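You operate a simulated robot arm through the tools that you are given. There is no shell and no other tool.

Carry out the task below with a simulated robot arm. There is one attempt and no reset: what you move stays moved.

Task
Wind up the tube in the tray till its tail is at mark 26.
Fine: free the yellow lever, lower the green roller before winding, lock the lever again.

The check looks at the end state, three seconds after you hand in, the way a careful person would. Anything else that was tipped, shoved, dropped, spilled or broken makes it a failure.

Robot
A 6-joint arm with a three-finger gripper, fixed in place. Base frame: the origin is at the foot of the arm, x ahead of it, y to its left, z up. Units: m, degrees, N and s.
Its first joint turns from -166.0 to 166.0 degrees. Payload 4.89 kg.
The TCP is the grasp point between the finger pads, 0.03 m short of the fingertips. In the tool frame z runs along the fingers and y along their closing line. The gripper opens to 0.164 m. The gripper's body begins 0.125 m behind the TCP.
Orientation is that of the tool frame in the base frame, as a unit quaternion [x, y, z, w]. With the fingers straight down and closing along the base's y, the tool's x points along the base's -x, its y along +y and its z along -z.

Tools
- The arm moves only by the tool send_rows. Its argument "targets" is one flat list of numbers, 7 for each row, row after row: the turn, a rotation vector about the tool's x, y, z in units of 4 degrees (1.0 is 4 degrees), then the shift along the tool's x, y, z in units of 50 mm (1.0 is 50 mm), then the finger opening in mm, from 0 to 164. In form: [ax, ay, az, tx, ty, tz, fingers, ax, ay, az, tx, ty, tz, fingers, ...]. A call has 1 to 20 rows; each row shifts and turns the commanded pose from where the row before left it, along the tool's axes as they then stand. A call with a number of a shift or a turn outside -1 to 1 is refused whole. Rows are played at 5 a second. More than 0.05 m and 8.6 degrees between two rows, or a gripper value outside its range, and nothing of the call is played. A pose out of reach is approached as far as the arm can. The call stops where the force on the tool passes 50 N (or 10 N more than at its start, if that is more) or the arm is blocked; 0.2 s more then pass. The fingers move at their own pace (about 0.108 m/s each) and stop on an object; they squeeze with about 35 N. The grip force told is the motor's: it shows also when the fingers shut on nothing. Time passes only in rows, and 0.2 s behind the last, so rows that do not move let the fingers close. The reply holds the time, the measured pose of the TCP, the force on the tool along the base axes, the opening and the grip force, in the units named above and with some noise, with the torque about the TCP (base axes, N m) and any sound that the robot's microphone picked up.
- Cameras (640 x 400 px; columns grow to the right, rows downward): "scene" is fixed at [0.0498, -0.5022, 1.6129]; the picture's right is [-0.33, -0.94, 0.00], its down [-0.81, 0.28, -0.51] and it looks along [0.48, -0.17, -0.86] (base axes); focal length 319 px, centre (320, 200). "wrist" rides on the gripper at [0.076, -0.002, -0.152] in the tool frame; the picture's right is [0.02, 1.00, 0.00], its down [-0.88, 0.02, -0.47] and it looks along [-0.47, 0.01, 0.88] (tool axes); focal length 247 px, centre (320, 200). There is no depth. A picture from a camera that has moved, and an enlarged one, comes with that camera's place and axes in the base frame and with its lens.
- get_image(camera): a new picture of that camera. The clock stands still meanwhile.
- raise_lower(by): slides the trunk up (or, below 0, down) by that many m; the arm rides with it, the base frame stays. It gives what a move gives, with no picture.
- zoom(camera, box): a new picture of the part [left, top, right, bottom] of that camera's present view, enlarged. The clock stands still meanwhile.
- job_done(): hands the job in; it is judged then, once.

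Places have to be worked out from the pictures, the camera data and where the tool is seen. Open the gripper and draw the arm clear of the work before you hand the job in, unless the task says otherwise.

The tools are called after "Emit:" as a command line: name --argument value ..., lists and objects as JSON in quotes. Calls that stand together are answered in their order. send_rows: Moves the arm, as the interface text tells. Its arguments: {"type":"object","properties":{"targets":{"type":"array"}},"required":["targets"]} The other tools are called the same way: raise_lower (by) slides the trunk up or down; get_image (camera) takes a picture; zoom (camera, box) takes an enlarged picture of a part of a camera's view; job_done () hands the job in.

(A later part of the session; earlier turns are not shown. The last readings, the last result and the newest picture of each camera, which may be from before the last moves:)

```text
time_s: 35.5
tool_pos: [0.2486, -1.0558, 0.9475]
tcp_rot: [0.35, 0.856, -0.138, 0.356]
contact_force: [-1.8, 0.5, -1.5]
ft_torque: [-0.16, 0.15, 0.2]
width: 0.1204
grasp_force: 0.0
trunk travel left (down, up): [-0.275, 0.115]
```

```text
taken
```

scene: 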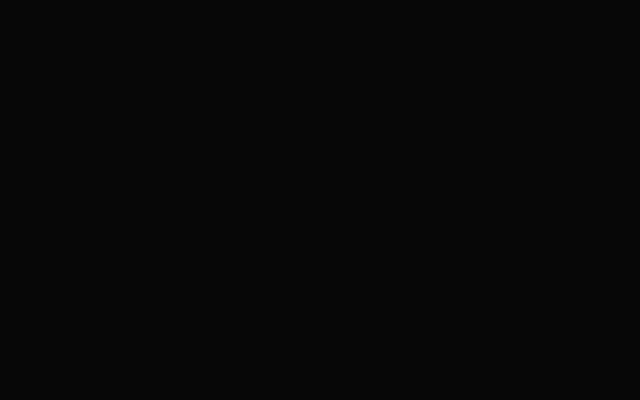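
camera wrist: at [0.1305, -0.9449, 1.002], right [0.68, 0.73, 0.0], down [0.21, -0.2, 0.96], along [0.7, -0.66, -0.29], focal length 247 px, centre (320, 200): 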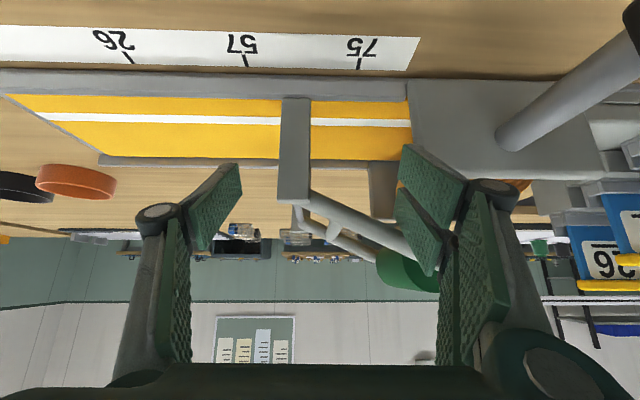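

The arm is at ≈155°. I lower 12 mm more, then slide out horizontally toward the robot so that the roller settles the last bit.

Emit:
send_rows --targets '[0, 0, 0, 0.085, 0, 0.085, 120, 0, 0, 0, 0.085, 0, 0.085, 120, 0, 0, 0, 0.3, 0, -0.3, 120, 0, 0, 0, 0.4, 0, -0.4, 120, 0, 0, 0, 0, 0, -0.4, 120, 0, 0, 0, 0, 0, -0.8, 120, 0, 0, 0, 0, 0, -0.8, 120]'

Emit:
get_image --camera "wrist"

Emit:
get_image --camera "scene"

```text
time_s: 36.2
tool_pos: [0.2482, -1.0545, 0.9392]
tcp_rot: [0.351, 0.853, -0.138, 0.36]
contact_force: [-1.2, -9.5, 6.4]
ft_torque: [0.34, -0.55, -0.36]
width: 0.1187
grasp_force: 0.1
trunk travel left (down, up): [-0.275, 0.115]
stopped in row 3: the force on the tool passed its limit at 79 N (the readings are from after the stop); the commanded pose is now the measured one
```

```text
taken
camera wrist: at [0.1296, -0.9415, 0.992], right [0.69, 0.73, 0.0], down [0.2, -0.2, 0.96], along [0.7, -0.66, -0.28], focal length 247 px, centre (320, 200)
```

wrist: 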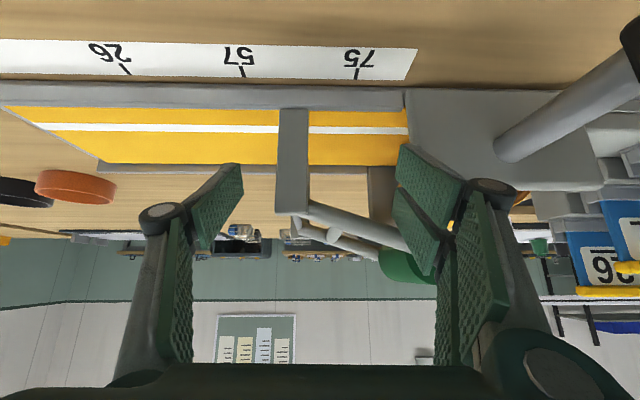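

```text
taken
```

scene: 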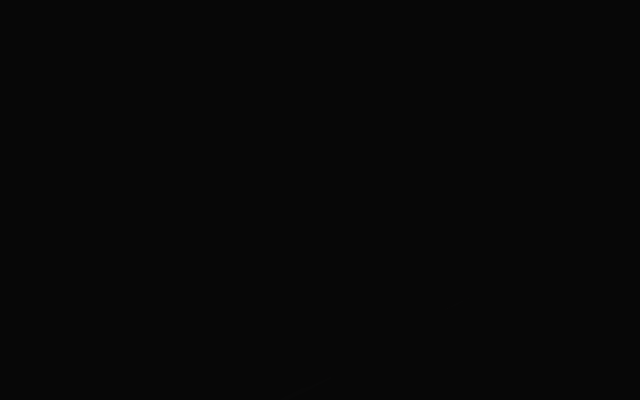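

Something (likely the left finger against the reel plate) pushed up/right on the tool. I withdraw back along the tool axis in small steps instead.

Emit:
send_rows --targets '[0, 0, 0, 0, -0.04, -0.1, 120, 0, 0, 0, 0, -0.04, -0.1, 120, 0, 0, 0, 0, 0, -0.15, 120, 0, 0, 0, 0, 0, -0.2, 120]'

Emit:
get_image --camera "wrist"

```text
time_s: 37.2
tool_pos: [0.2305, -1.0415, 0.9592]
tcp_rot: [0.35, 0.854, -0.137, 0.36]
contact_force: [-0.1, 0.3, -0.6]
ft_torque: [0.03, 0.01, 0.03]
width: 0.1202
grasp_force: 0.1
trunk travel left (down, up): [-0.275, 0.115]
```

```text
taken
camera wrist: at [0.1126, -0.9305, 1.0109], right [0.69, 0.73, 0.0], down [0.2, -0.2, 0.96], along [0.7, -0.66, -0.28], focal length 247 px, centre (320, 200)
```

wrist: 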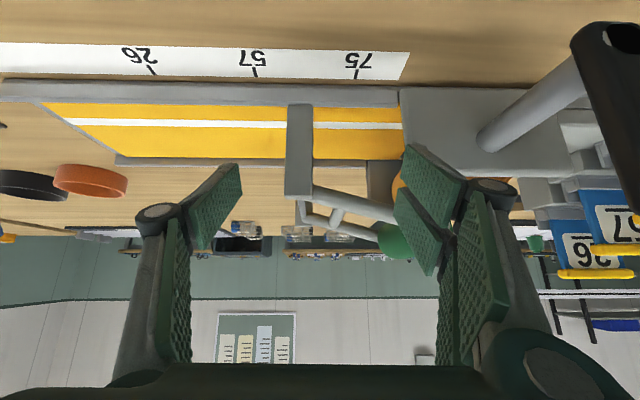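

Clear of contact now. I withdraw further along the axis and look.

Emit:
send_rows --targets '[0, 0, 0, 0, 0, -0.6, 120, 0, 0, 0, 0, 0, -0.8, 120, 0, 0, 0, 0, 0, -0.9, 120, 0, 0, 0, 0, 0, -0.9, 120, 0, 0, 0, 0, 0, 0, 120]'

Emit:
get_image --camera "wrist"

Emit:
get_image --camera "scene"

```text
time_s: 38.4
tool_pos: [0.146, -0.9633, 1.0724]
tcp_rot: [0.35, 0.854, -0.136, 0.359]
contact_force: [-0.5, 1.6, 0.8]
ft_torque: [-0.06, 0.01, -0.02]
width: 0.12
grasp_force: 0.5
trunk travel left (down, up): [-0.275, 0.115]
```

```text
taken
camera wrist: at [0.028, -0.8529, 1.1241], right [0.69, 0.73, 0.0], down [0.2, -0.2, 0.96], along [0.7, -0.66, -0.28], focal length 247 px, centre (320, 200)
```

wrist: 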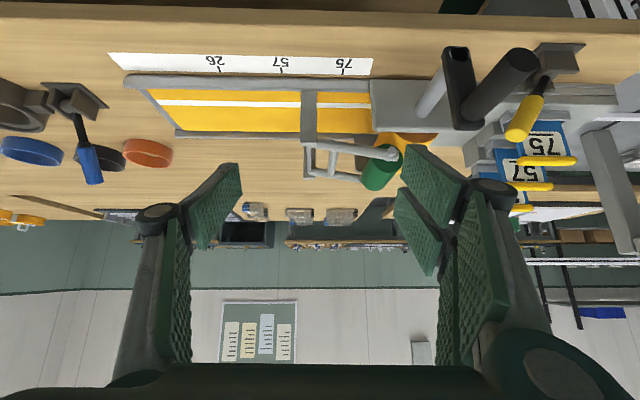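

```text
taken
```

scene: 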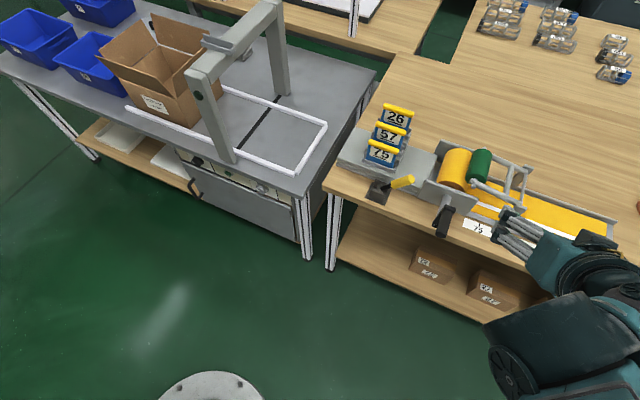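

The roller now lies at the reel. I zoom in to check whether it's fully down and nothing shifted.

Emit:
zoom --camera "scene" --box '[420, 130, 550, 230]'

Emit:
zoom --camera "wrist" --box '[280, 40, 480, 200]'

```text
4.00 times, centred on (485, 180) of scene
camera zoom: at [0.0498, -0.5022, 1.6129], right [-0.33, -0.94, 0.0], down [-0.81, 0.28, -0.51], along [0.48, -0.17, -0.86], focal length 1276 px, centre (-340, 280)
```

zoom: 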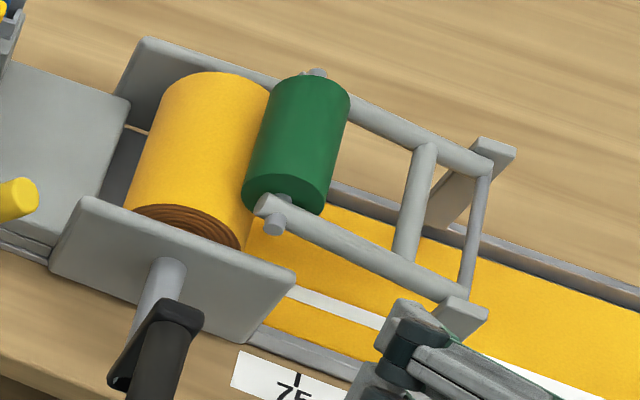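

```text
2.50 times, centred on (380, 120) of wrist
camera zoom: at [0.028, -0.8529, 1.1241], right [0.69, 0.73, 0.0], down [0.2, -0.2, 0.96], along [0.7, -0.66, -0.28], focal length 617 px, centre (170, 400)
```

zoom: 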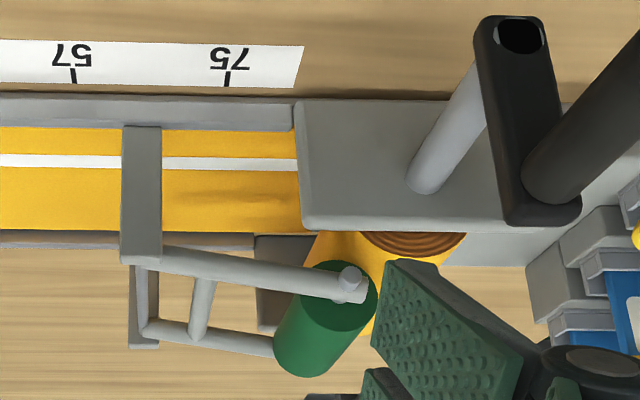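

The roller has come down and bears on the coil; everything else is in place. Crank: shaft axis at e1≈0.431, z≈0.913; grip at top, e1≈0.431, z≈0.972, e2 0.768–0.82. I move to a pre-grasp in front of and above the grip.

Emit:
send_rows --targets '[0, 0, 0, 0.223, 0.49, -0.083, 80, 0, 0, 0, 0.223, 0.49, -0.083, 80, 0, 0, 0, 0.223, 0.49, -0.083, 80, 0, 0, 0, 0.223, 0.49, -0.083, 80, 0, 0, 0, 0.223, 0.49, -0.083, 80, 0, 0, 0, 0.223, 0.49, -0.083, 80, 0, 0, 0, 0, 0, 0, 80]'

Emit:
get_image --camera "wrist"

Emit:
get_image --camera "scene"

```text
time_s: 40.0
tool_pos: [0.202, -0.8114, 1.043]
tcp_rot: [0.35, 0.854, -0.137, 0.36]
contact_force: [-0.1, 0.2, 0.6]
ft_torque: [-0.03, 0.01, -0.03]
width: 0.0801
grasp_force: 0.1
trunk travel left (down, up): [-0.275, 0.115]
```

```text
taken
camera wrist: at [0.0844, -0.7004, 1.0964], right [0.69, 0.73, 0.0], down [0.2, -0.2, 0.96], along [0.7, -0.66, -0.28], focal length 247 px, centre (320, 200)
```

wrist: 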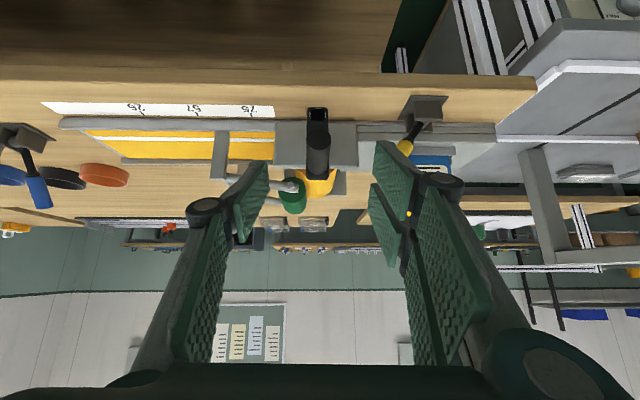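

```text
taken
```

scene: 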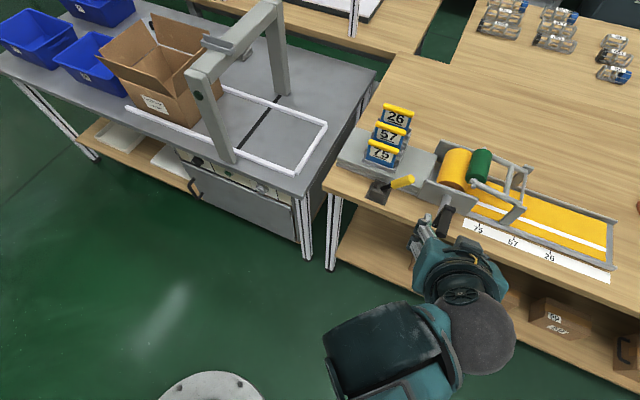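

I zoom on the grip from here to refine its position.

Emit:
zoom --camera "wrist" --box '[220, 90, 420, 230]'

Emit:
zoom --camera "scene" --box '[400, 170, 500, 260]'

Emit:
zoom --camera "scene" --box '[500, 200, 630, 290]'

```text
2.86 times, centred on (320, 160) of wrist
camera zoom: at [0.0844, -0.7004, 1.0964], right [0.69, 0.73, 0.0], down [0.2, -0.2, 0.96], along [0.7, -0.66, -0.28], focal length 706 px, centre (320, 314)
```

zoom: 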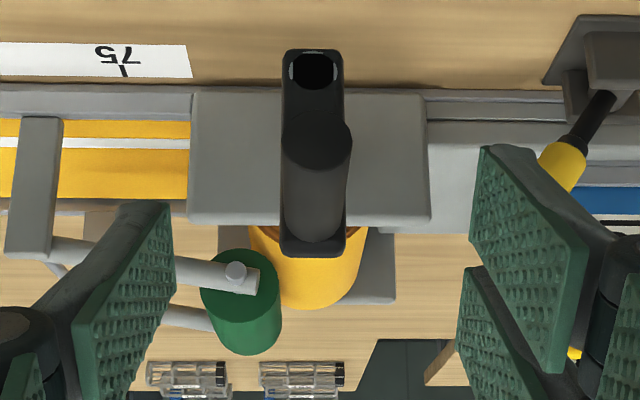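

```text
4.44 times, centred on (450, 215) of scene
camera zoom: at [0.0498, -0.5022, 1.6129], right [-0.33, -0.94, 0.0], down [-0.81, 0.28, -0.51], along [0.48, -0.17, -0.86], focal length 1418 px, centre (-258, 133)
```

zoom: 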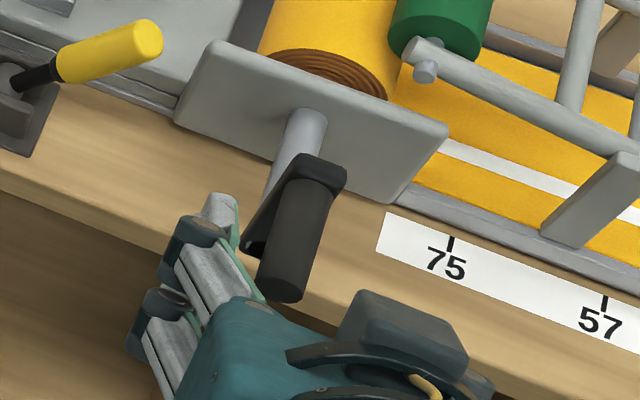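

```text
4.44 times, centred on (565, 245) of scene
camera zoom: at [0.0498, -0.5022, 1.6129], right [-0.33, -0.94, 0.0], down [-0.81, 0.28, -0.51], along [0.48, -0.17, -0.86], focal length 1418 px, centre (-769, 0)
```

zoom: 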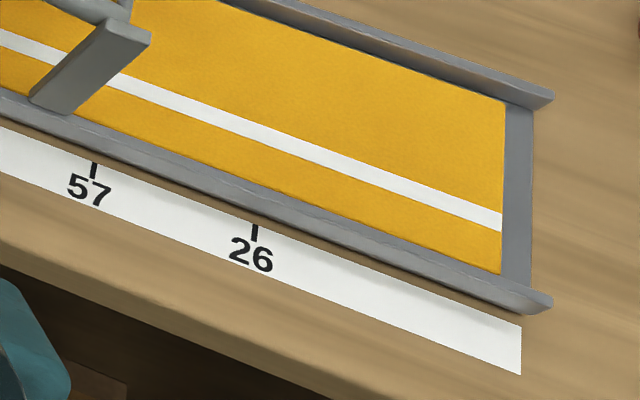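

Grip axis refined to e1 0.430, z 0.973, spanning e2 0.768–0.813. I move in along the tool axis and close on it.

Emit:
send_rows --targets '[0, 0, 0, 0.03, 0, 0.465, 80, 0, 0, 0, 0.03, 0, 0.465, 80, 0, 0, 0, 0.03, 0, 0.465, 80, 0, 0, 0, 0.03, 0, 0.465, 80, 0, 0, 0, 0, 0, 0, 30, 0, 0, 0, 0, 0, 0, 30]'

Emit:
zoom --camera "wrist" --box '[220, 90, 420, 230]'

Emit:
zoom --camera "scene" --box '[400, 170, 500, 260]'

```text
time_s: 41.4
tool_pos: [0.2485, -0.855, 0.9739]
tcp_rot: [0.349, 0.854, -0.136, 0.36]
contact_force: [-0.3, 0.1, 0.5]
ft_torque: [0.03, 0.03, 0.01]
width: 0.0301
grasp_force: 0.1
trunk travel left (down, up): [-0.275, 0.115]
```

```text
2.86 times, centred on (320, 160) of wrist
camera zoom: at [0.1305, -0.7434, 1.0266], right [0.69, 0.73, 0.0], down [0.2, -0.2, 0.96], along [0.7, -0.66, -0.28], focal length 706 px, centre (320, 314)
```

zoom: 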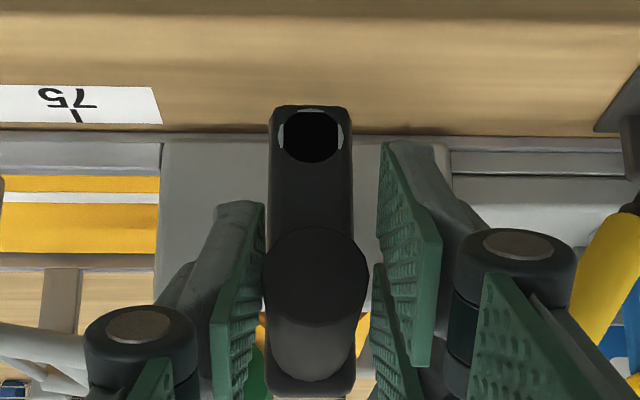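

```text
4.44 times, centred on (450, 215) of scene
camera zoom: at [0.0498, -0.5022, 1.6129], right [-0.33, -0.94, 0.0], down [-0.81, 0.28, -0.51], along [0.48, -0.17, -0.86], focal length 1418 px, centre (-258, 133)
```

zoom: 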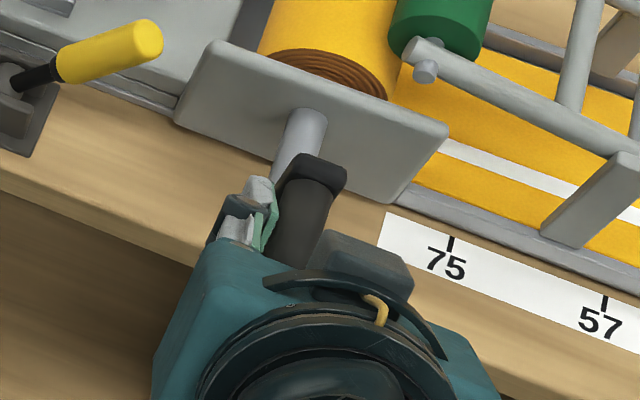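

The grip sits between the pads. I close on it and turn the crank clockwise (top to the right) by about 30° to verify the tail's motion.

Emit:
send_rows --targets '[0, 0, 0, 0, 0, 0, 0, 0, 0, 0, 0, 0, 0, 0, 0, 0, 0, 0.006, -0.102, 0.006, 0, 0, 0, 0, 0.007, -0.102, 0.007, 0, 0, 0, 0, 0.019, -0.1, 0.019, 0, 0, 0, 0, 0.019, -0.1, 0.019, 0, 0, 0, 0, 0.03, -0.093, 0.03, 0, 0, 0, 0, 0.03, -0.093, 0.03, 0]'

Emit:
zoom --camera "wrist" --box '[220, 90, 420, 230]'

Emit:
zoom --camera "scene" --box '[500, 200, 630, 290]'

```text
time_s: 43.2
tool_pos: [0.2284, -0.8758, 0.9652]
tcp_rot: [0.35, 0.854, -0.137, 0.36]
contact_force: [3.9, 9.1, -5.7]
ft_torque: [-0.04, -0.33, 0.6]
width: 0.0224
grasp_force: 44.8
trunk travel left (down, up): [-0.275, 0.115]
```

```text
2.86 times, centred on (320, 160) of wrist
camera zoom: at [0.1099, -0.7644, 1.0184], right [0.69, 0.73, 0.0], down [0.2, -0.2, 0.96], along [0.7, -0.66, -0.28], focal length 706 px, centre (320, 314)
```

zoom: 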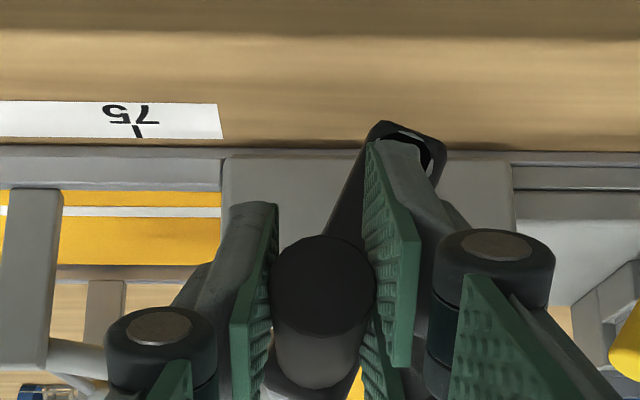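

```text
4.44 times, centred on (565, 245) of scene
camera zoom: at [0.0498, -0.5022, 1.6129], right [-0.33, -0.94, 0.0], down [-0.81, 0.28, -0.51], along [0.48, -0.17, -0.86], focal length 1418 px, centre (-769, 0)
```

zoom: 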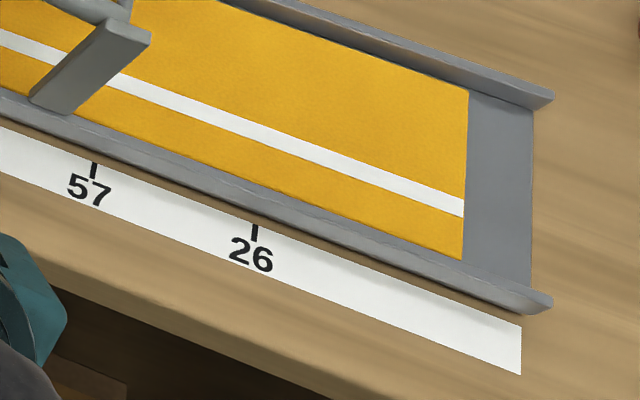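

The tail moves in the right direction: about 18.6 mm for ~30°, now at e1≈0.814 with mark 26 at 0.713. I continue the crank from 30° to 90°.

Emit:
send_rows --targets '[0, 0, 0, 0.04, -0.086, 0.04, 0, 0, 0, 0, 0.044, -0.082, 0.044, 0, 0, 0, 0, 0.0495, -0.076, 0.0495, 0, 0, 0, 0, 0.0537, -0.07, 0.0537, 0, 0, 0, 0, 0.058, -0.062, 0.058, 0, 0, 0, 0, 0.061, -0.056, 0.061, 0, 0, 0, 0, 0.065, -0.048, 0.065, 0, 0, 0, 0, 0.0665, -0.038, 0.0665, 0, 0, 0, 0, 0.069, -0.032, 0.069, 0, 0, 0, 0, 0.0707, -0.022, 0.0707, 0, 0, 0, 0, 0.0735, -0.014, 0.0735, 0, 0, 0, 0, 0.072, -0.004, 0.072, 0]'

Emit:
zoom --camera "wrist" --box '[220, 90, 420, 230]'

Emit:
zoom --camera "scene" --box '[500, 200, 630, 290]'

```text
time_s: 45.3
tool_pos: [0.2069, -0.8978, 0.93]
tcp_rot: [0.351, 0.853, -0.137, 0.36]
contact_force: [-9.6, -3.6, 7.8]
ft_torque: [0.37, 0.16, 0.41]
width: 0.0215
grasp_force: 44.9
trunk travel left (down, up): [-0.275, 0.115]
stopped in row 10: the force on the tool passed its limit at 59 N (the readings are from after the stop); the commanded pose is now the measured one
```

```text
2.86 times, centred on (320, 160) of wrist
camera zoom: at [0.0891, -0.7852, 0.9814], right [0.69, 0.73, 0.0], down [0.2, -0.2, 0.96], along [0.7, -0.66, -0.28], focal length 706 px, centre (320, 314)
```

zoom: 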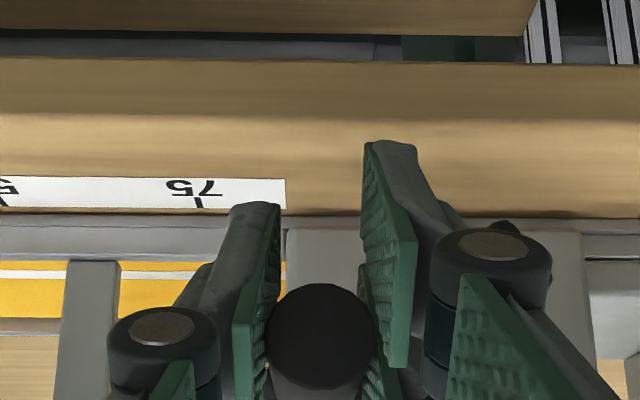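

```text
4.44 times, centred on (565, 245) of scene
camera zoom: at [0.0498, -0.5022, 1.6129], right [-0.33, -0.94, 0.0], down [-0.81, 0.28, -0.51], along [0.48, -0.17, -0.86], focal length 1418 px, centre (-769, 0)
```

zoom: 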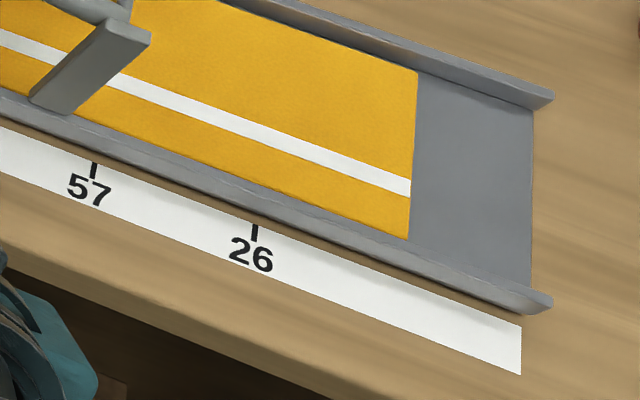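

The force limit stopped me at about 75°, likely from a small radius/centre mismatch or contact. The tail is at ≈(408,240) px. I look at the crank to refine its centre.

Emit:
zoom --camera "scene" --box '[400, 160, 520, 260]'

Emit:
get_image --camera "wrist"

```text
4.00 times, centred on (460, 210) of scene
camera zoom: at [0.0498, -0.5022, 1.6129], right [-0.33, -0.94, 0.0], down [-0.81, 0.28, -0.51], along [0.48, -0.17, -0.86], focal length 1276 px, centre (-240, 160)
```

zoom: 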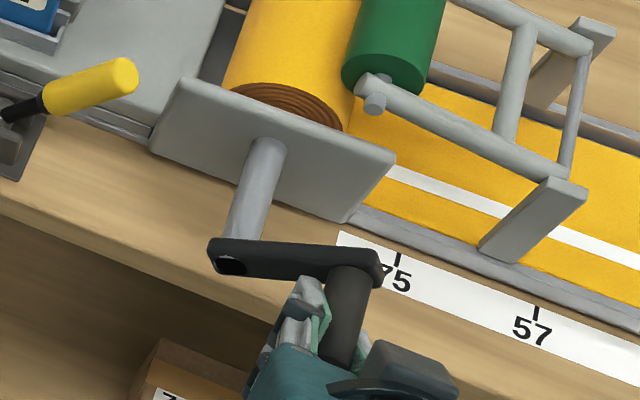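

```text
taken
camera wrist: at [0.0891, -0.7852, 0.9814], right [0.69, 0.73, 0.0], down [0.2, -0.2, 0.96], along [0.7, -0.66, -0.28], focal length 247 px, centre (320, 200)
```

wrist: 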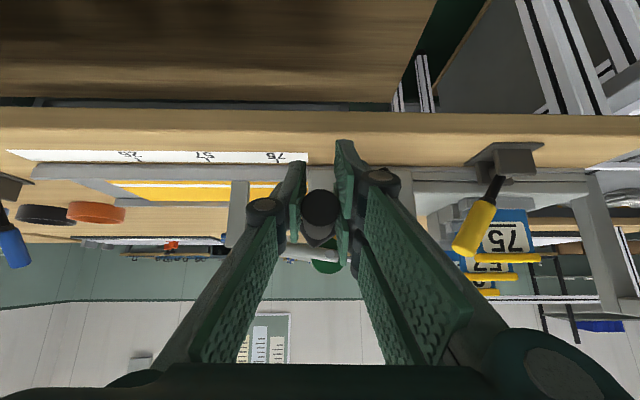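

Combining both views gives the shaft axis at e1≈0.431, z≈0.904, so the crank radius is ≈0.070; the grip is now really at ≈56° (about 12 mm above my TCP). The tail is at e1≈0.786, with 0.047 m wound per rad. I release slightly, re-centre on the grip and close again.

Emit:
send_rows --targets '[0, 0, 0, 0, 0, 0, 40, 0, 0, 0, 0, 0, 0, 40, 0, 0, 0, -0.056, 0, -0.113, 40, 0, 0, 0, -0.057, 0, -0.113, 40, 0, 0, 0, 0, 0, 0, 40]'

Emit:
zoom --camera "wrist" --box '[220, 90, 420, 230]'

Emit:
zoom --camera "scene" --box '[500, 200, 630, 290]'

Emit:
zoom --camera "scene" --box '[400, 160, 520, 260]'

```text
time_s: 46.5
tool_pos: [0.2043, -0.8935, 0.9416]
tcp_rot: [0.35, 0.854, -0.137, 0.36]
contact_force: [0.9, 0.6, 0.0]
ft_torque: [-0.03, 0.01, 0.0]
width: 0.0401
grasp_force: 0.0
trunk travel left (down, up): [-0.275, 0.115]
```

```text
2.86 times, centred on (320, 160) of wrist
camera zoom: at [0.0871, -0.7822, 0.9938], right [0.69, 0.73, 0.0], down [0.2, -0.2, 0.96], along [0.7, -0.66, -0.28], focal length 706 px, centre (320, 314)
```

zoom: 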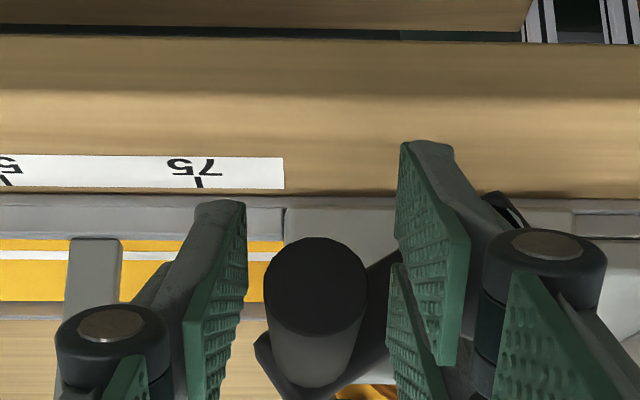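

```text
4.44 times, centred on (565, 245) of scene
camera zoom: at [0.0498, -0.5022, 1.6129], right [-0.33, -0.94, 0.0], down [-0.81, 0.28, -0.51], along [0.48, -0.17, -0.86], focal length 1418 px, centre (-769, 0)
```

zoom: 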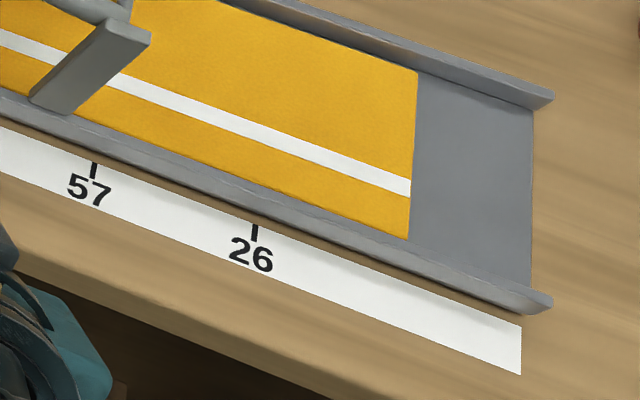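

```text
4.00 times, centred on (460, 210) of scene
camera zoom: at [0.0498, -0.5022, 1.6129], right [-0.33, -0.94, 0.0], down [-0.81, 0.28, -0.51], along [0.48, -0.17, -0.86], focal length 1276 px, centre (-240, 160)
```

zoom: 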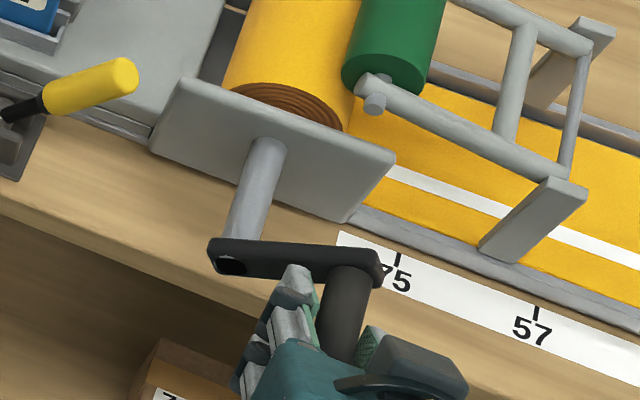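

Tail and crank hold still when released. The grip is re-centred; I close and continue along a refined arc (radius 0.066, centre z 0.907), from 59° to about 99°.

Emit:
send_rows --targets '[0, 0, 0, 0, 0, 0, 0, 0, 0, 0, 0, 0, 0, 0, 0, 0, 0, 0.072, -0.054, 0.072, 0, 0, 0, 0, 0.0735, -0.046, 0.0735, 0, 0, 0, 0, 0.078, -0.036, 0.078, 0, 0, 0, 0, 0.079, -0.028, 0.079, 0, 0, 0, 0, 0.081, -0.016, 0.081, 0, 0, 0, 0, 0.081, -0.008, 0.081, 0, 0, 0, 0, 0.082, 0.004, 0.082, 0, 0, 0, 0, 0.081, 0.012, 0.081, 0]'

Emit:
zoom --camera "wrist" --box '[220, 90, 420, 230]'

Emit:
zoom --camera "scene" --box '[500, 200, 630, 290]'

Emit:
zoom --camera "scene" --box '[400, 160, 520, 260]'

```text
time_s: 48.4
tool_pos: [0.1964, -0.903, 0.9036]
tcp_rot: [0.352, 0.854, -0.139, 0.359]
contact_force: [-7.3, -9.0, 2.1]
ft_torque: [0.64, 0.51, 0.46]
width: 0.0219
grasp_force: 45.2
trunk travel left (down, up): [-0.275, 0.115]
stopped in row 9: the force on the tool passed its limit at 59 N (the readings are from after the stop); the commanded pose is now the measured one
```

```text
2.86 times, centred on (320, 160) of wrist
camera zoom: at [0.079, -0.7904, 0.957], right [0.69, 0.72, 0.0], down [0.2, -0.2, 0.96], along [0.69, -0.66, -0.28], focal length 706 px, centre (320, 314)
```

zoom: 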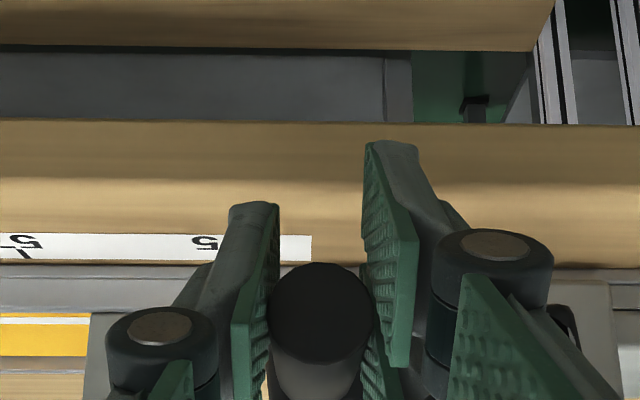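

```text
4.44 times, centred on (565, 245) of scene
camera zoom: at [0.0498, -0.5022, 1.6129], right [-0.33, -0.94, 0.0], down [-0.81, 0.28, -0.51], along [0.48, -0.17, -0.86], focal length 1418 px, centre (-769, 0)
```

zoom: 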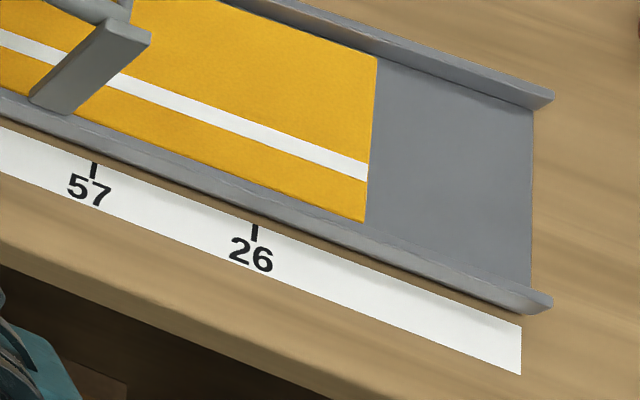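

```text
4.00 times, centred on (460, 210) of scene
camera zoom: at [0.0498, -0.5022, 1.6129], right [-0.33, -0.94, 0.0], down [-0.81, 0.28, -0.51], along [0.48, -0.17, -0.86], focal length 1276 px, centre (-240, 160)
```

zoom: 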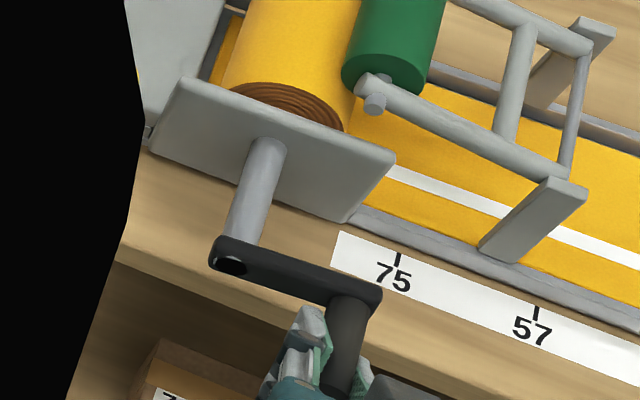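

The tail is at e1≈0.764 (≈87° of crank, radius ≈0.0687); about 63° remain. I regrip centred and continue to ≈123°.

Emit:
send_rows --targets '[0, 0, 0, 0, 0, 0, 40, 0, 0, 0, 0, 0, 0, 40, 0, 0, 0, -0.092, 0, -0.092, 40, 0, 0, 0, 0, 0, 0, 40, 0, 0, 0, 0, 0, 0, 0, 0, 0, 0, 0, 0, 0, 0, 0, 0, 0, 0.102, 0, 0.102, 0, 0, 0, 0, 0.1, 0.014, 0.1, 0, 0, 0, 0, 0.099, 0.03, 0.099, 0, 0, 0, 0, 0.096, 0.044, 0.096, 0, 0, 0, 0, 0.093, 0.06, 0.093, 0, 0, 0, 0, 0.088, 0.072, 0.088, 0]'

Emit:
zoom --camera "wrist" --box '[220, 90, 420, 230]'

Emit:
zoom --camera "scene" --box '[500, 200, 630, 290]'

Emit:
zoom --camera "scene" --box '[400, 160, 520, 260]'

```text
time_s: 50.6
tool_pos: [0.1971, -0.9013, 0.8832]
tcp_rot: [0.353, 0.853, -0.14, 0.359]
contact_force: [-6.3, -12.3, -4.1]
ft_torque: [0.76, 0.68, 0.68]
width: 0.0221
grasp_force: 44.9
trunk travel left (down, up): [-0.275, 0.115]
stopped in row 11: the force on the tool passed its limit at 53 N (the readings are from after the stop); the commanded pose is now the measured one
```

```text
2.86 times, centred on (320, 160) of wrist
camera zoom: at [0.0805, -0.789, 0.9357], right [0.69, 0.72, 0.0], down [0.2, -0.2, 0.96], along [0.69, -0.66, -0.28], focal length 706 px, centre (320, 314)
```

zoom: 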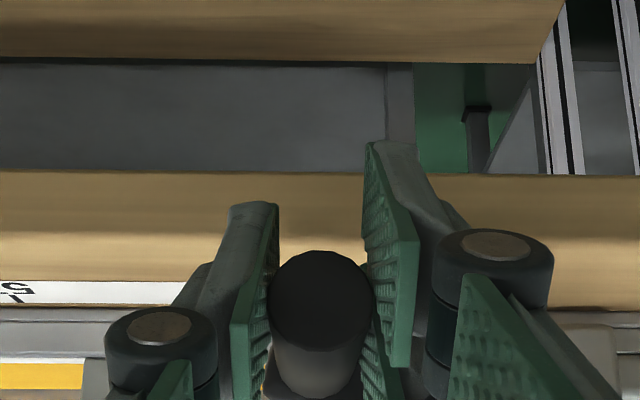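

```text
4.44 times, centred on (565, 245) of scene
camera zoom: at [0.0498, -0.5022, 1.6129], right [-0.33, -0.94, 0.0], down [-0.81, 0.28, -0.51], along [0.48, -0.17, -0.86], focal length 1418 px, centre (-769, 0)
```

zoom: 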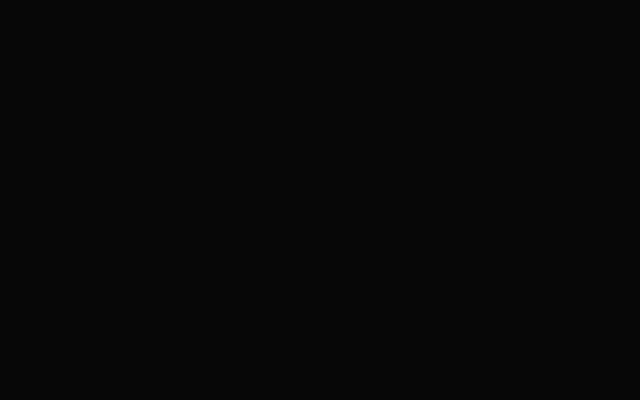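

```text
4.00 times, centred on (460, 210) of scene
camera zoom: at [0.0498, -0.5022, 1.6129], right [-0.33, -0.94, 0.0], down [-0.81, 0.28, -0.51], along [0.48, -0.17, -0.86], focal length 1276 px, centre (-240, 160)
```

zoom: 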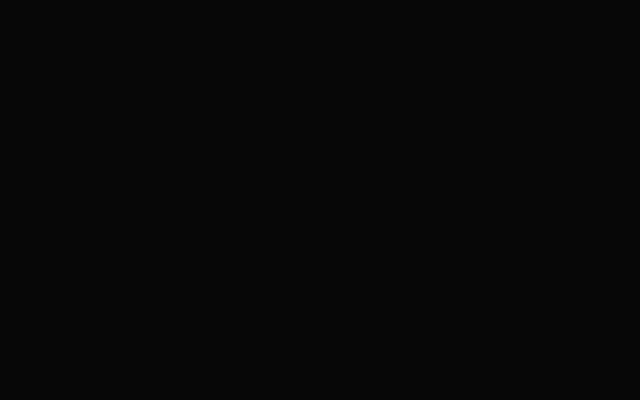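

The scene view is blocked by the elbow here. I look at the whole wrist view to see whether the tail is visible.

Emit:
get_image --camera "wrist"

Emit:
get_image --camera "scene"

```text
taken
camera wrist: at [0.0805, -0.789, 0.9357], right [0.69, 0.72, 0.0], down [0.2, -0.2, 0.96], along [0.69, -0.66, -0.28], focal length 247 px, centre (320, 200)
```

wrist: 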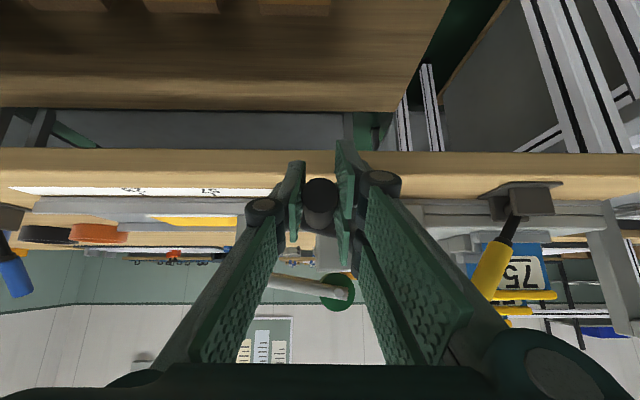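

```text
taken
```

scene: 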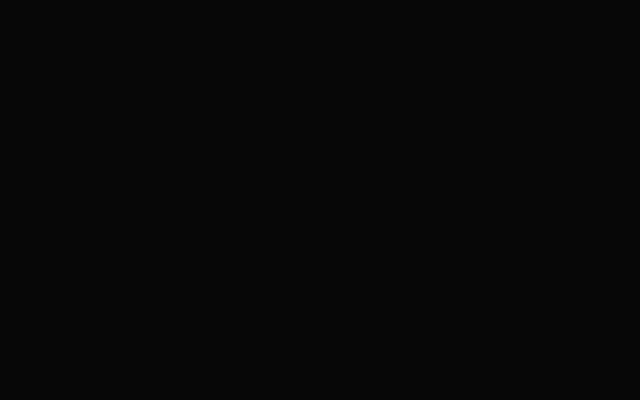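

I release the crank, back off along the tool axis and check the tail; then I'll lower the trunk so the elbow no longer blocks the scene camera.

Emit:
send_rows --targets '[0, 0, 0, 0, 0, 0, 60, 0, 0, 0, 0, 0, 0, 60, 0, 0, 0, 0, 0, -0.5, 60, 0, 0, 0, 0, 0, -0.9, 60, 0, 0, 0, 0, 0, -0.9, 60, 0, 0, 0, 0, 0, -0.9, 60, 0, 0, 0, 0, 0, -0.9, 60, 0, 0, 0, 0, 0, -0.9, 60]'

Emit:
get_image --camera "scene"

Emit:
zoom --camera "scene" --box '[500, 200, 630, 290]'

```text
time_s: 52.5
tool_pos: [0.0704, -0.7776, 1.0605]
tcp_rot: [0.352, 0.853, -0.139, 0.359]
contact_force: [0.2, -0.8, -0.5]
ft_torque: [0.06, -0.02, 0.04]
width: 0.0602
grasp_force: 0.1
trunk travel left (down, up): [-0.275, 0.115]
```

```text
taken
```

scene: 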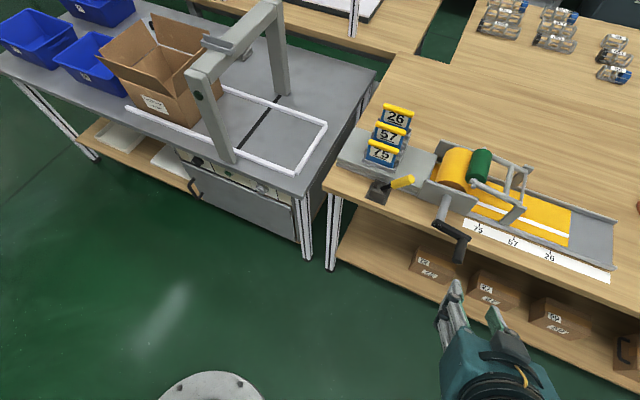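

```text
4.44 times, centred on (565, 245) of scene
camera zoom: at [0.0498, -0.5022, 1.6129], right [-0.33, -0.94, 0.0], down [-0.81, 0.28, -0.51], along [0.48, -0.17, -0.86], focal length 1418 px, centre (-769, 0)
```

zoom: 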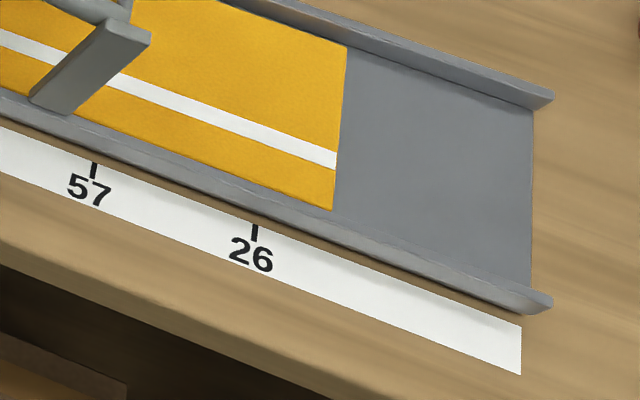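

The tail is at e1≈0.747, as predicted. I lower the trunk 0.15 m with the hand clear in front of the table, so the elbow stays below the scene camera.

Emit:
raise_lower --by -0.15

Emit:
get_image --camera "scene"

Emit:
get_image --camera "wrist"

```text
time_s: 54.2
tool_pos: [0.0703, -0.7768, 0.9111]
tcp_rot: [0.353, 0.853, -0.14, 0.359]
contact_force: [-0.1, -0.7, 0.6]
ft_torque: [0.01, 0.01, -0.01]
width: 0.0601
grasp_force: 0.0
trunk travel left (down, up): [-0.125, 0.265]
```

```text
taken
```

scene: 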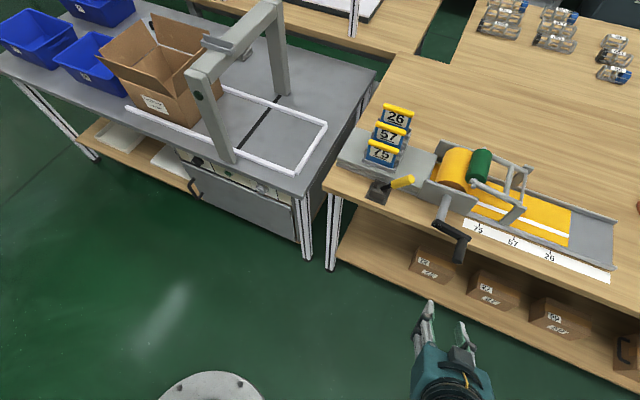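

```text
taken
camera wrist: at [-0.0469, -0.6651, 0.963], right [0.69, 0.72, 0.0], down [0.21, -0.2, 0.96], along [0.69, -0.66, -0.28], focal length 247 px, centre (320, 200)
```

wrist: 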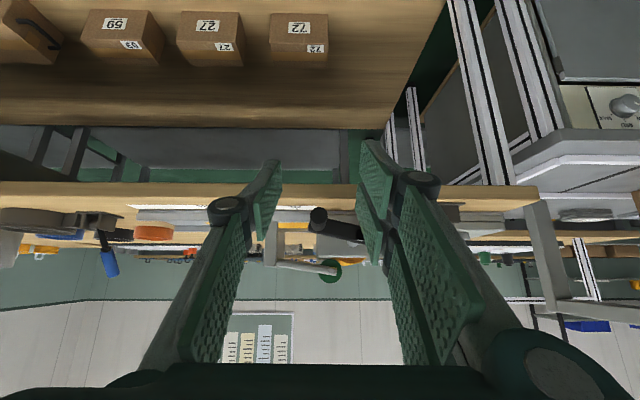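

The scene view is free. I go straight back to the grip (now at e1≈0.498, z≈0.886) with 60 mm opening.

Emit:
send_rows --targets '[0, 0, 0, -0.43, 0, 0.571, 60, 0, 0, 0, -0.43, 0, 0.571, 60, 0, 0, 0, -0.43, 0, 0.571, 60, 0, 0, 0, -0.43, 0, 0.571, 60, 0, 0, 0, -0.43, 0.02, 0.571, 60, 0, 0, 0, 0, 0, 0, 60]'

Emit:
zoom --camera "wrist" --box '[220, 90, 420, 230]'

Emit:
get_image --camera "scene"

```text
time_s: 55.6
tool_pos: [0.1969, -0.9025, 0.8864]
tcp_rot: [0.352, 0.853, -0.139, 0.359]
contact_force: [0.2, -0.1, 0.3]
ft_torque: [0.0, 0.01, 0.02]
width: 0.0598
grasp_force: 0.1
trunk travel left (down, up): [-0.125, 0.265]
```

```text
2.86 times, centred on (320, 160) of wrist
camera zoom: at [0.0802, -0.7895, 0.9394], right [0.69, 0.72, 0.0], down [0.2, -0.2, 0.96], along [0.69, -0.66, -0.28], focal length 706 px, centre (320, 314)
```

zoom: 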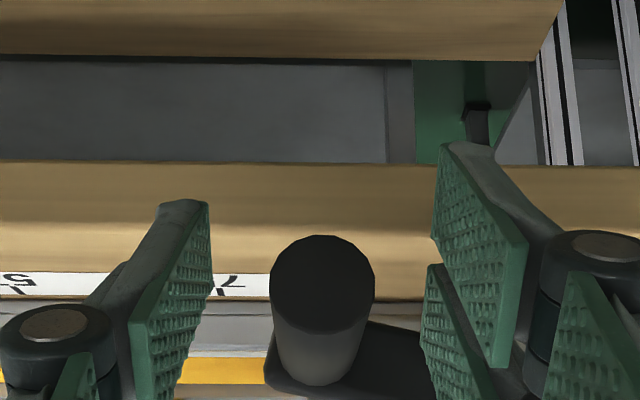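

```text
taken
```

scene: 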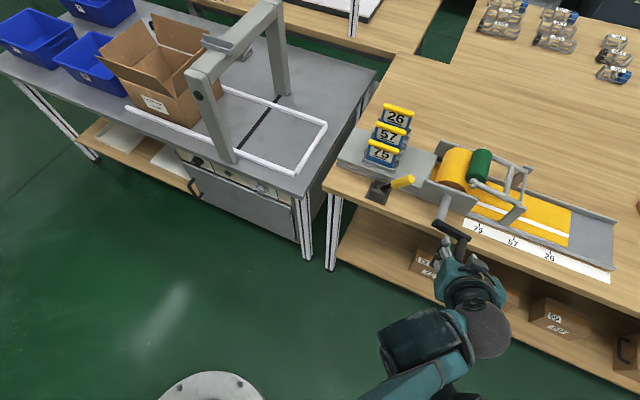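

Grip well centred and the scene view free. I close and turn on, ~35° more.

Emit:
send_rows --targets '[0, 0, 0, 0, 0, 0, 0, 0, 0, 0, 0, 0, 0, 0, 0, 0, 0, 0, 0, 0, 0, 0, 0, 0, 0.082, 0.04, 0.082, 0, 0, 0, 0, 0.079, 0.05, 0.079, 0, 0, 0, 0, 0.075, 0.058, 0.075, 0, 0, 0, 0, 0.071, 0.07, 0.071, 0, 0, 0, 0, 0.068, 0.076, 0.068, 0, 0, 0, 0, 0.061, 0.086, 0.061, 0, 0, 0, 0, 0.057, 0.092, 0.057, 0]'

Emit:
zoom --camera "wrist" --box '[220, 90, 420, 230]'

Emit:
zoom --camera "scene" --box '[500, 200, 630, 290]'

```text
time_s: 57.7
tool_pos: [0.2086, -0.8899, 0.8519]
tcp_rot: [0.354, 0.853, -0.142, 0.358]
contact_force: [-9.1, -20.1, -17.3]
ft_torque: [0.54, 0.06, 0.94]
width: 0.0226
grasp_force: 44.9
trunk travel left (down, up): [-0.125, 0.265]
stopped in row 10: the force on the tool passed its limit at 53 N (the readings are from after the stop); the commanded pose is now the measured one
```

```text
2.86 times, centred on (320, 160) of wrist
camera zoom: at [0.0922, -0.7761, 0.9052], right [0.69, 0.72, 0.0], down [0.21, -0.2, 0.96], along [0.69, -0.67, -0.29], focal length 706 px, centre (320, 314)
```

zoom: 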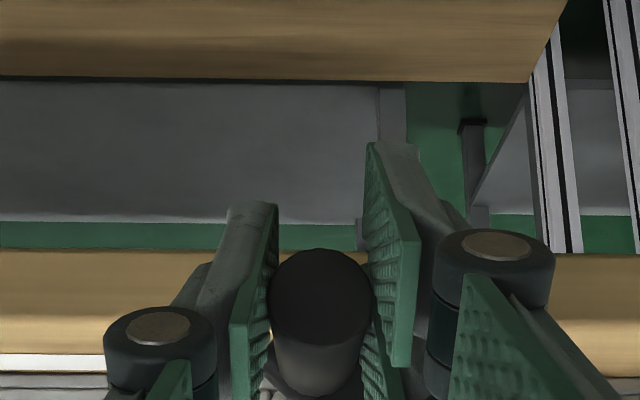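

```text
4.44 times, centred on (565, 245) of scene
camera zoom: at [0.0498, -0.5022, 1.6129], right [-0.33, -0.94, 0.0], down [-0.81, 0.28, -0.51], along [0.48, -0.17, -0.86], focal length 1418 px, centre (-769, 0)
```

zoom: 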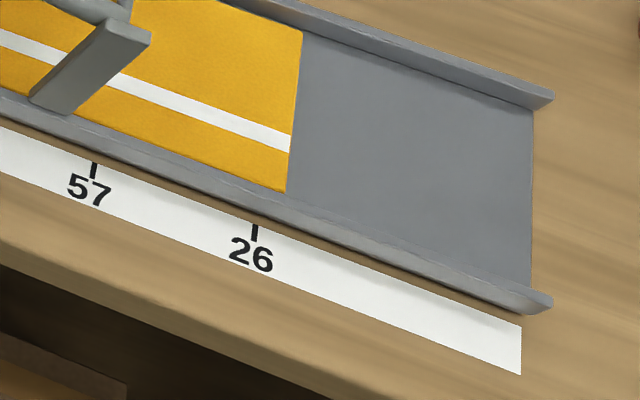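

The tail is near e1≈0.722 by this estimate, close to mark 26. To exclude parallax I release, back off, and look with the wrist camera straight from e1≈0.713.

Emit:
send_rows --targets '[0, 0, 0, 0, 0, 0, 60, 0, 0, 0, 0, 0, 0, 60, 0, 0, 0, 0, 0, -0.5, 60, 0, 0, 0, 0, 0, -0.9, 60, 0, 0, 0, 0, 0, -0.9, 60, 0, 0, 0, 0, 0, -0.9, 60, 0, 0, 0, 0, 0, -0.9, 60, 0, 0, 0, 0, 0, -0.9, 60, 0, 0, 0, -0.354, -0.578, -0.354, 60, 0, 0, 0, -0.354, -0.578, -0.354, 60, 0, 0, 0, -0.354, -0.578, -0.354, 60, 0, 0, 0, -0.354, -0.578, -0.354, 60, 0, 0, 0, -0.354, -0.578, -0.354, 60, 0, 0, 0, -0.354, -0.578, -0.354, 60, 0, 0, 0, -0.354, -0.578, -0.354, 60, 0, 0, 0, -0.354, -0.578, -0.354, 60, 0, 0, 0, 0, 0, 0, 60]'

Emit:
get_image --camera "wrist"

Emit:
get_image --camera "scene"

```text
time_s: 61.3
tool_pos: [-0.0826, -0.9286, 1.2256]
tcp_rot: [0.354, 0.853, -0.141, 0.358]
contact_force: [0.1, 0.4, -1.0]
ft_torque: [0.05, -0.01, 0.02]
width: 0.0601
grasp_force: 0.0
trunk travel left (down, up): [-0.125, 0.265]
```

```text
taken
camera wrist: at [-0.1997, -0.8162, 1.2792], right [0.69, 0.72, 0.0], down [0.21, -0.2, 0.96], along [0.69, -0.66, -0.28], focal length 247 px, centre (320, 200)
```

wrist: 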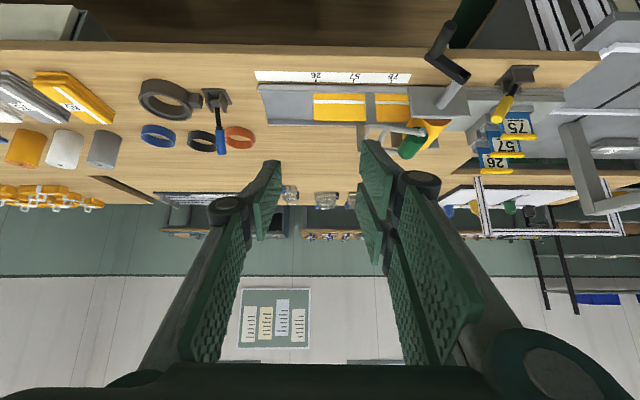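

```text
taken
```

scene: 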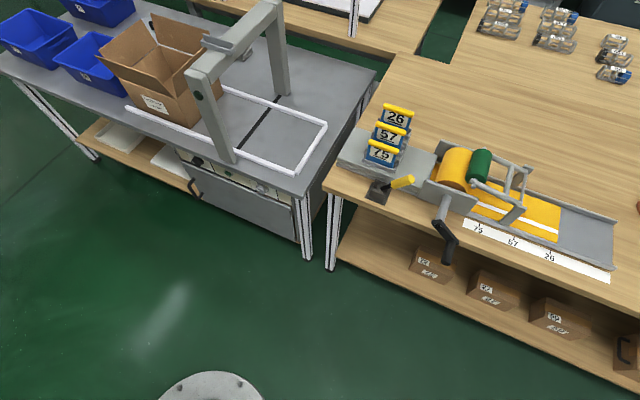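

Emit:
zoom --camera "wrist" --box '[250, 50, 410, 150]'

Emit:
zoom --camera "wrist" --box '[290, 60, 350, 130]'

Emit:
zoom --camera "scene" --box '[500, 200, 630, 290]'

```text
4.00 times, centred on (330, 100) of wrist
camera zoom: at [-0.1997, -0.8162, 1.2792], right [0.69, 0.72, 0.0], down [0.21, -0.2, 0.96], along [0.69, -0.66, -0.28], focal length 988 px, centre (280, 600)
```

zoom: 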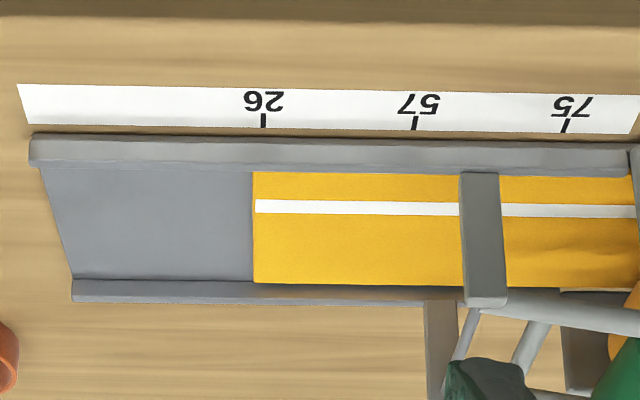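

```text
5.71 times, centred on (320, 95) of wrist
camera zoom: at [-0.1997, -0.8162, 1.2792], right [0.69, 0.72, 0.0], down [0.21, -0.2, 0.96], along [0.69, -0.66, -0.28], focal length 1411 px, centre (320, 800)
```

zoom: 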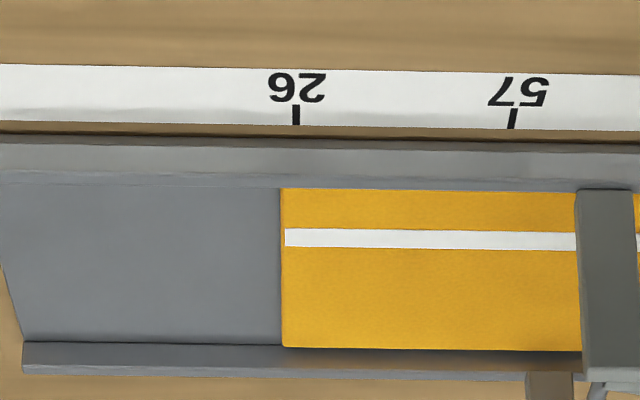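

```text
4.44 times, centred on (565, 245) of scene
camera zoom: at [0.0498, -0.5022, 1.6129], right [-0.33, -0.94, 0.0], down [-0.81, 0.28, -0.51], along [0.48, -0.17, -0.86], focal length 1418 px, centre (-769, 0)
```

zoom: 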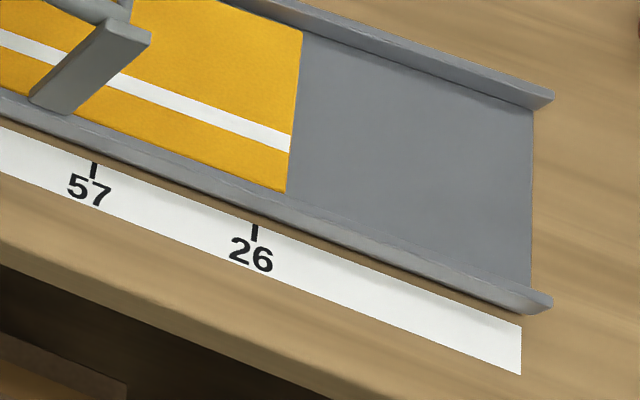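

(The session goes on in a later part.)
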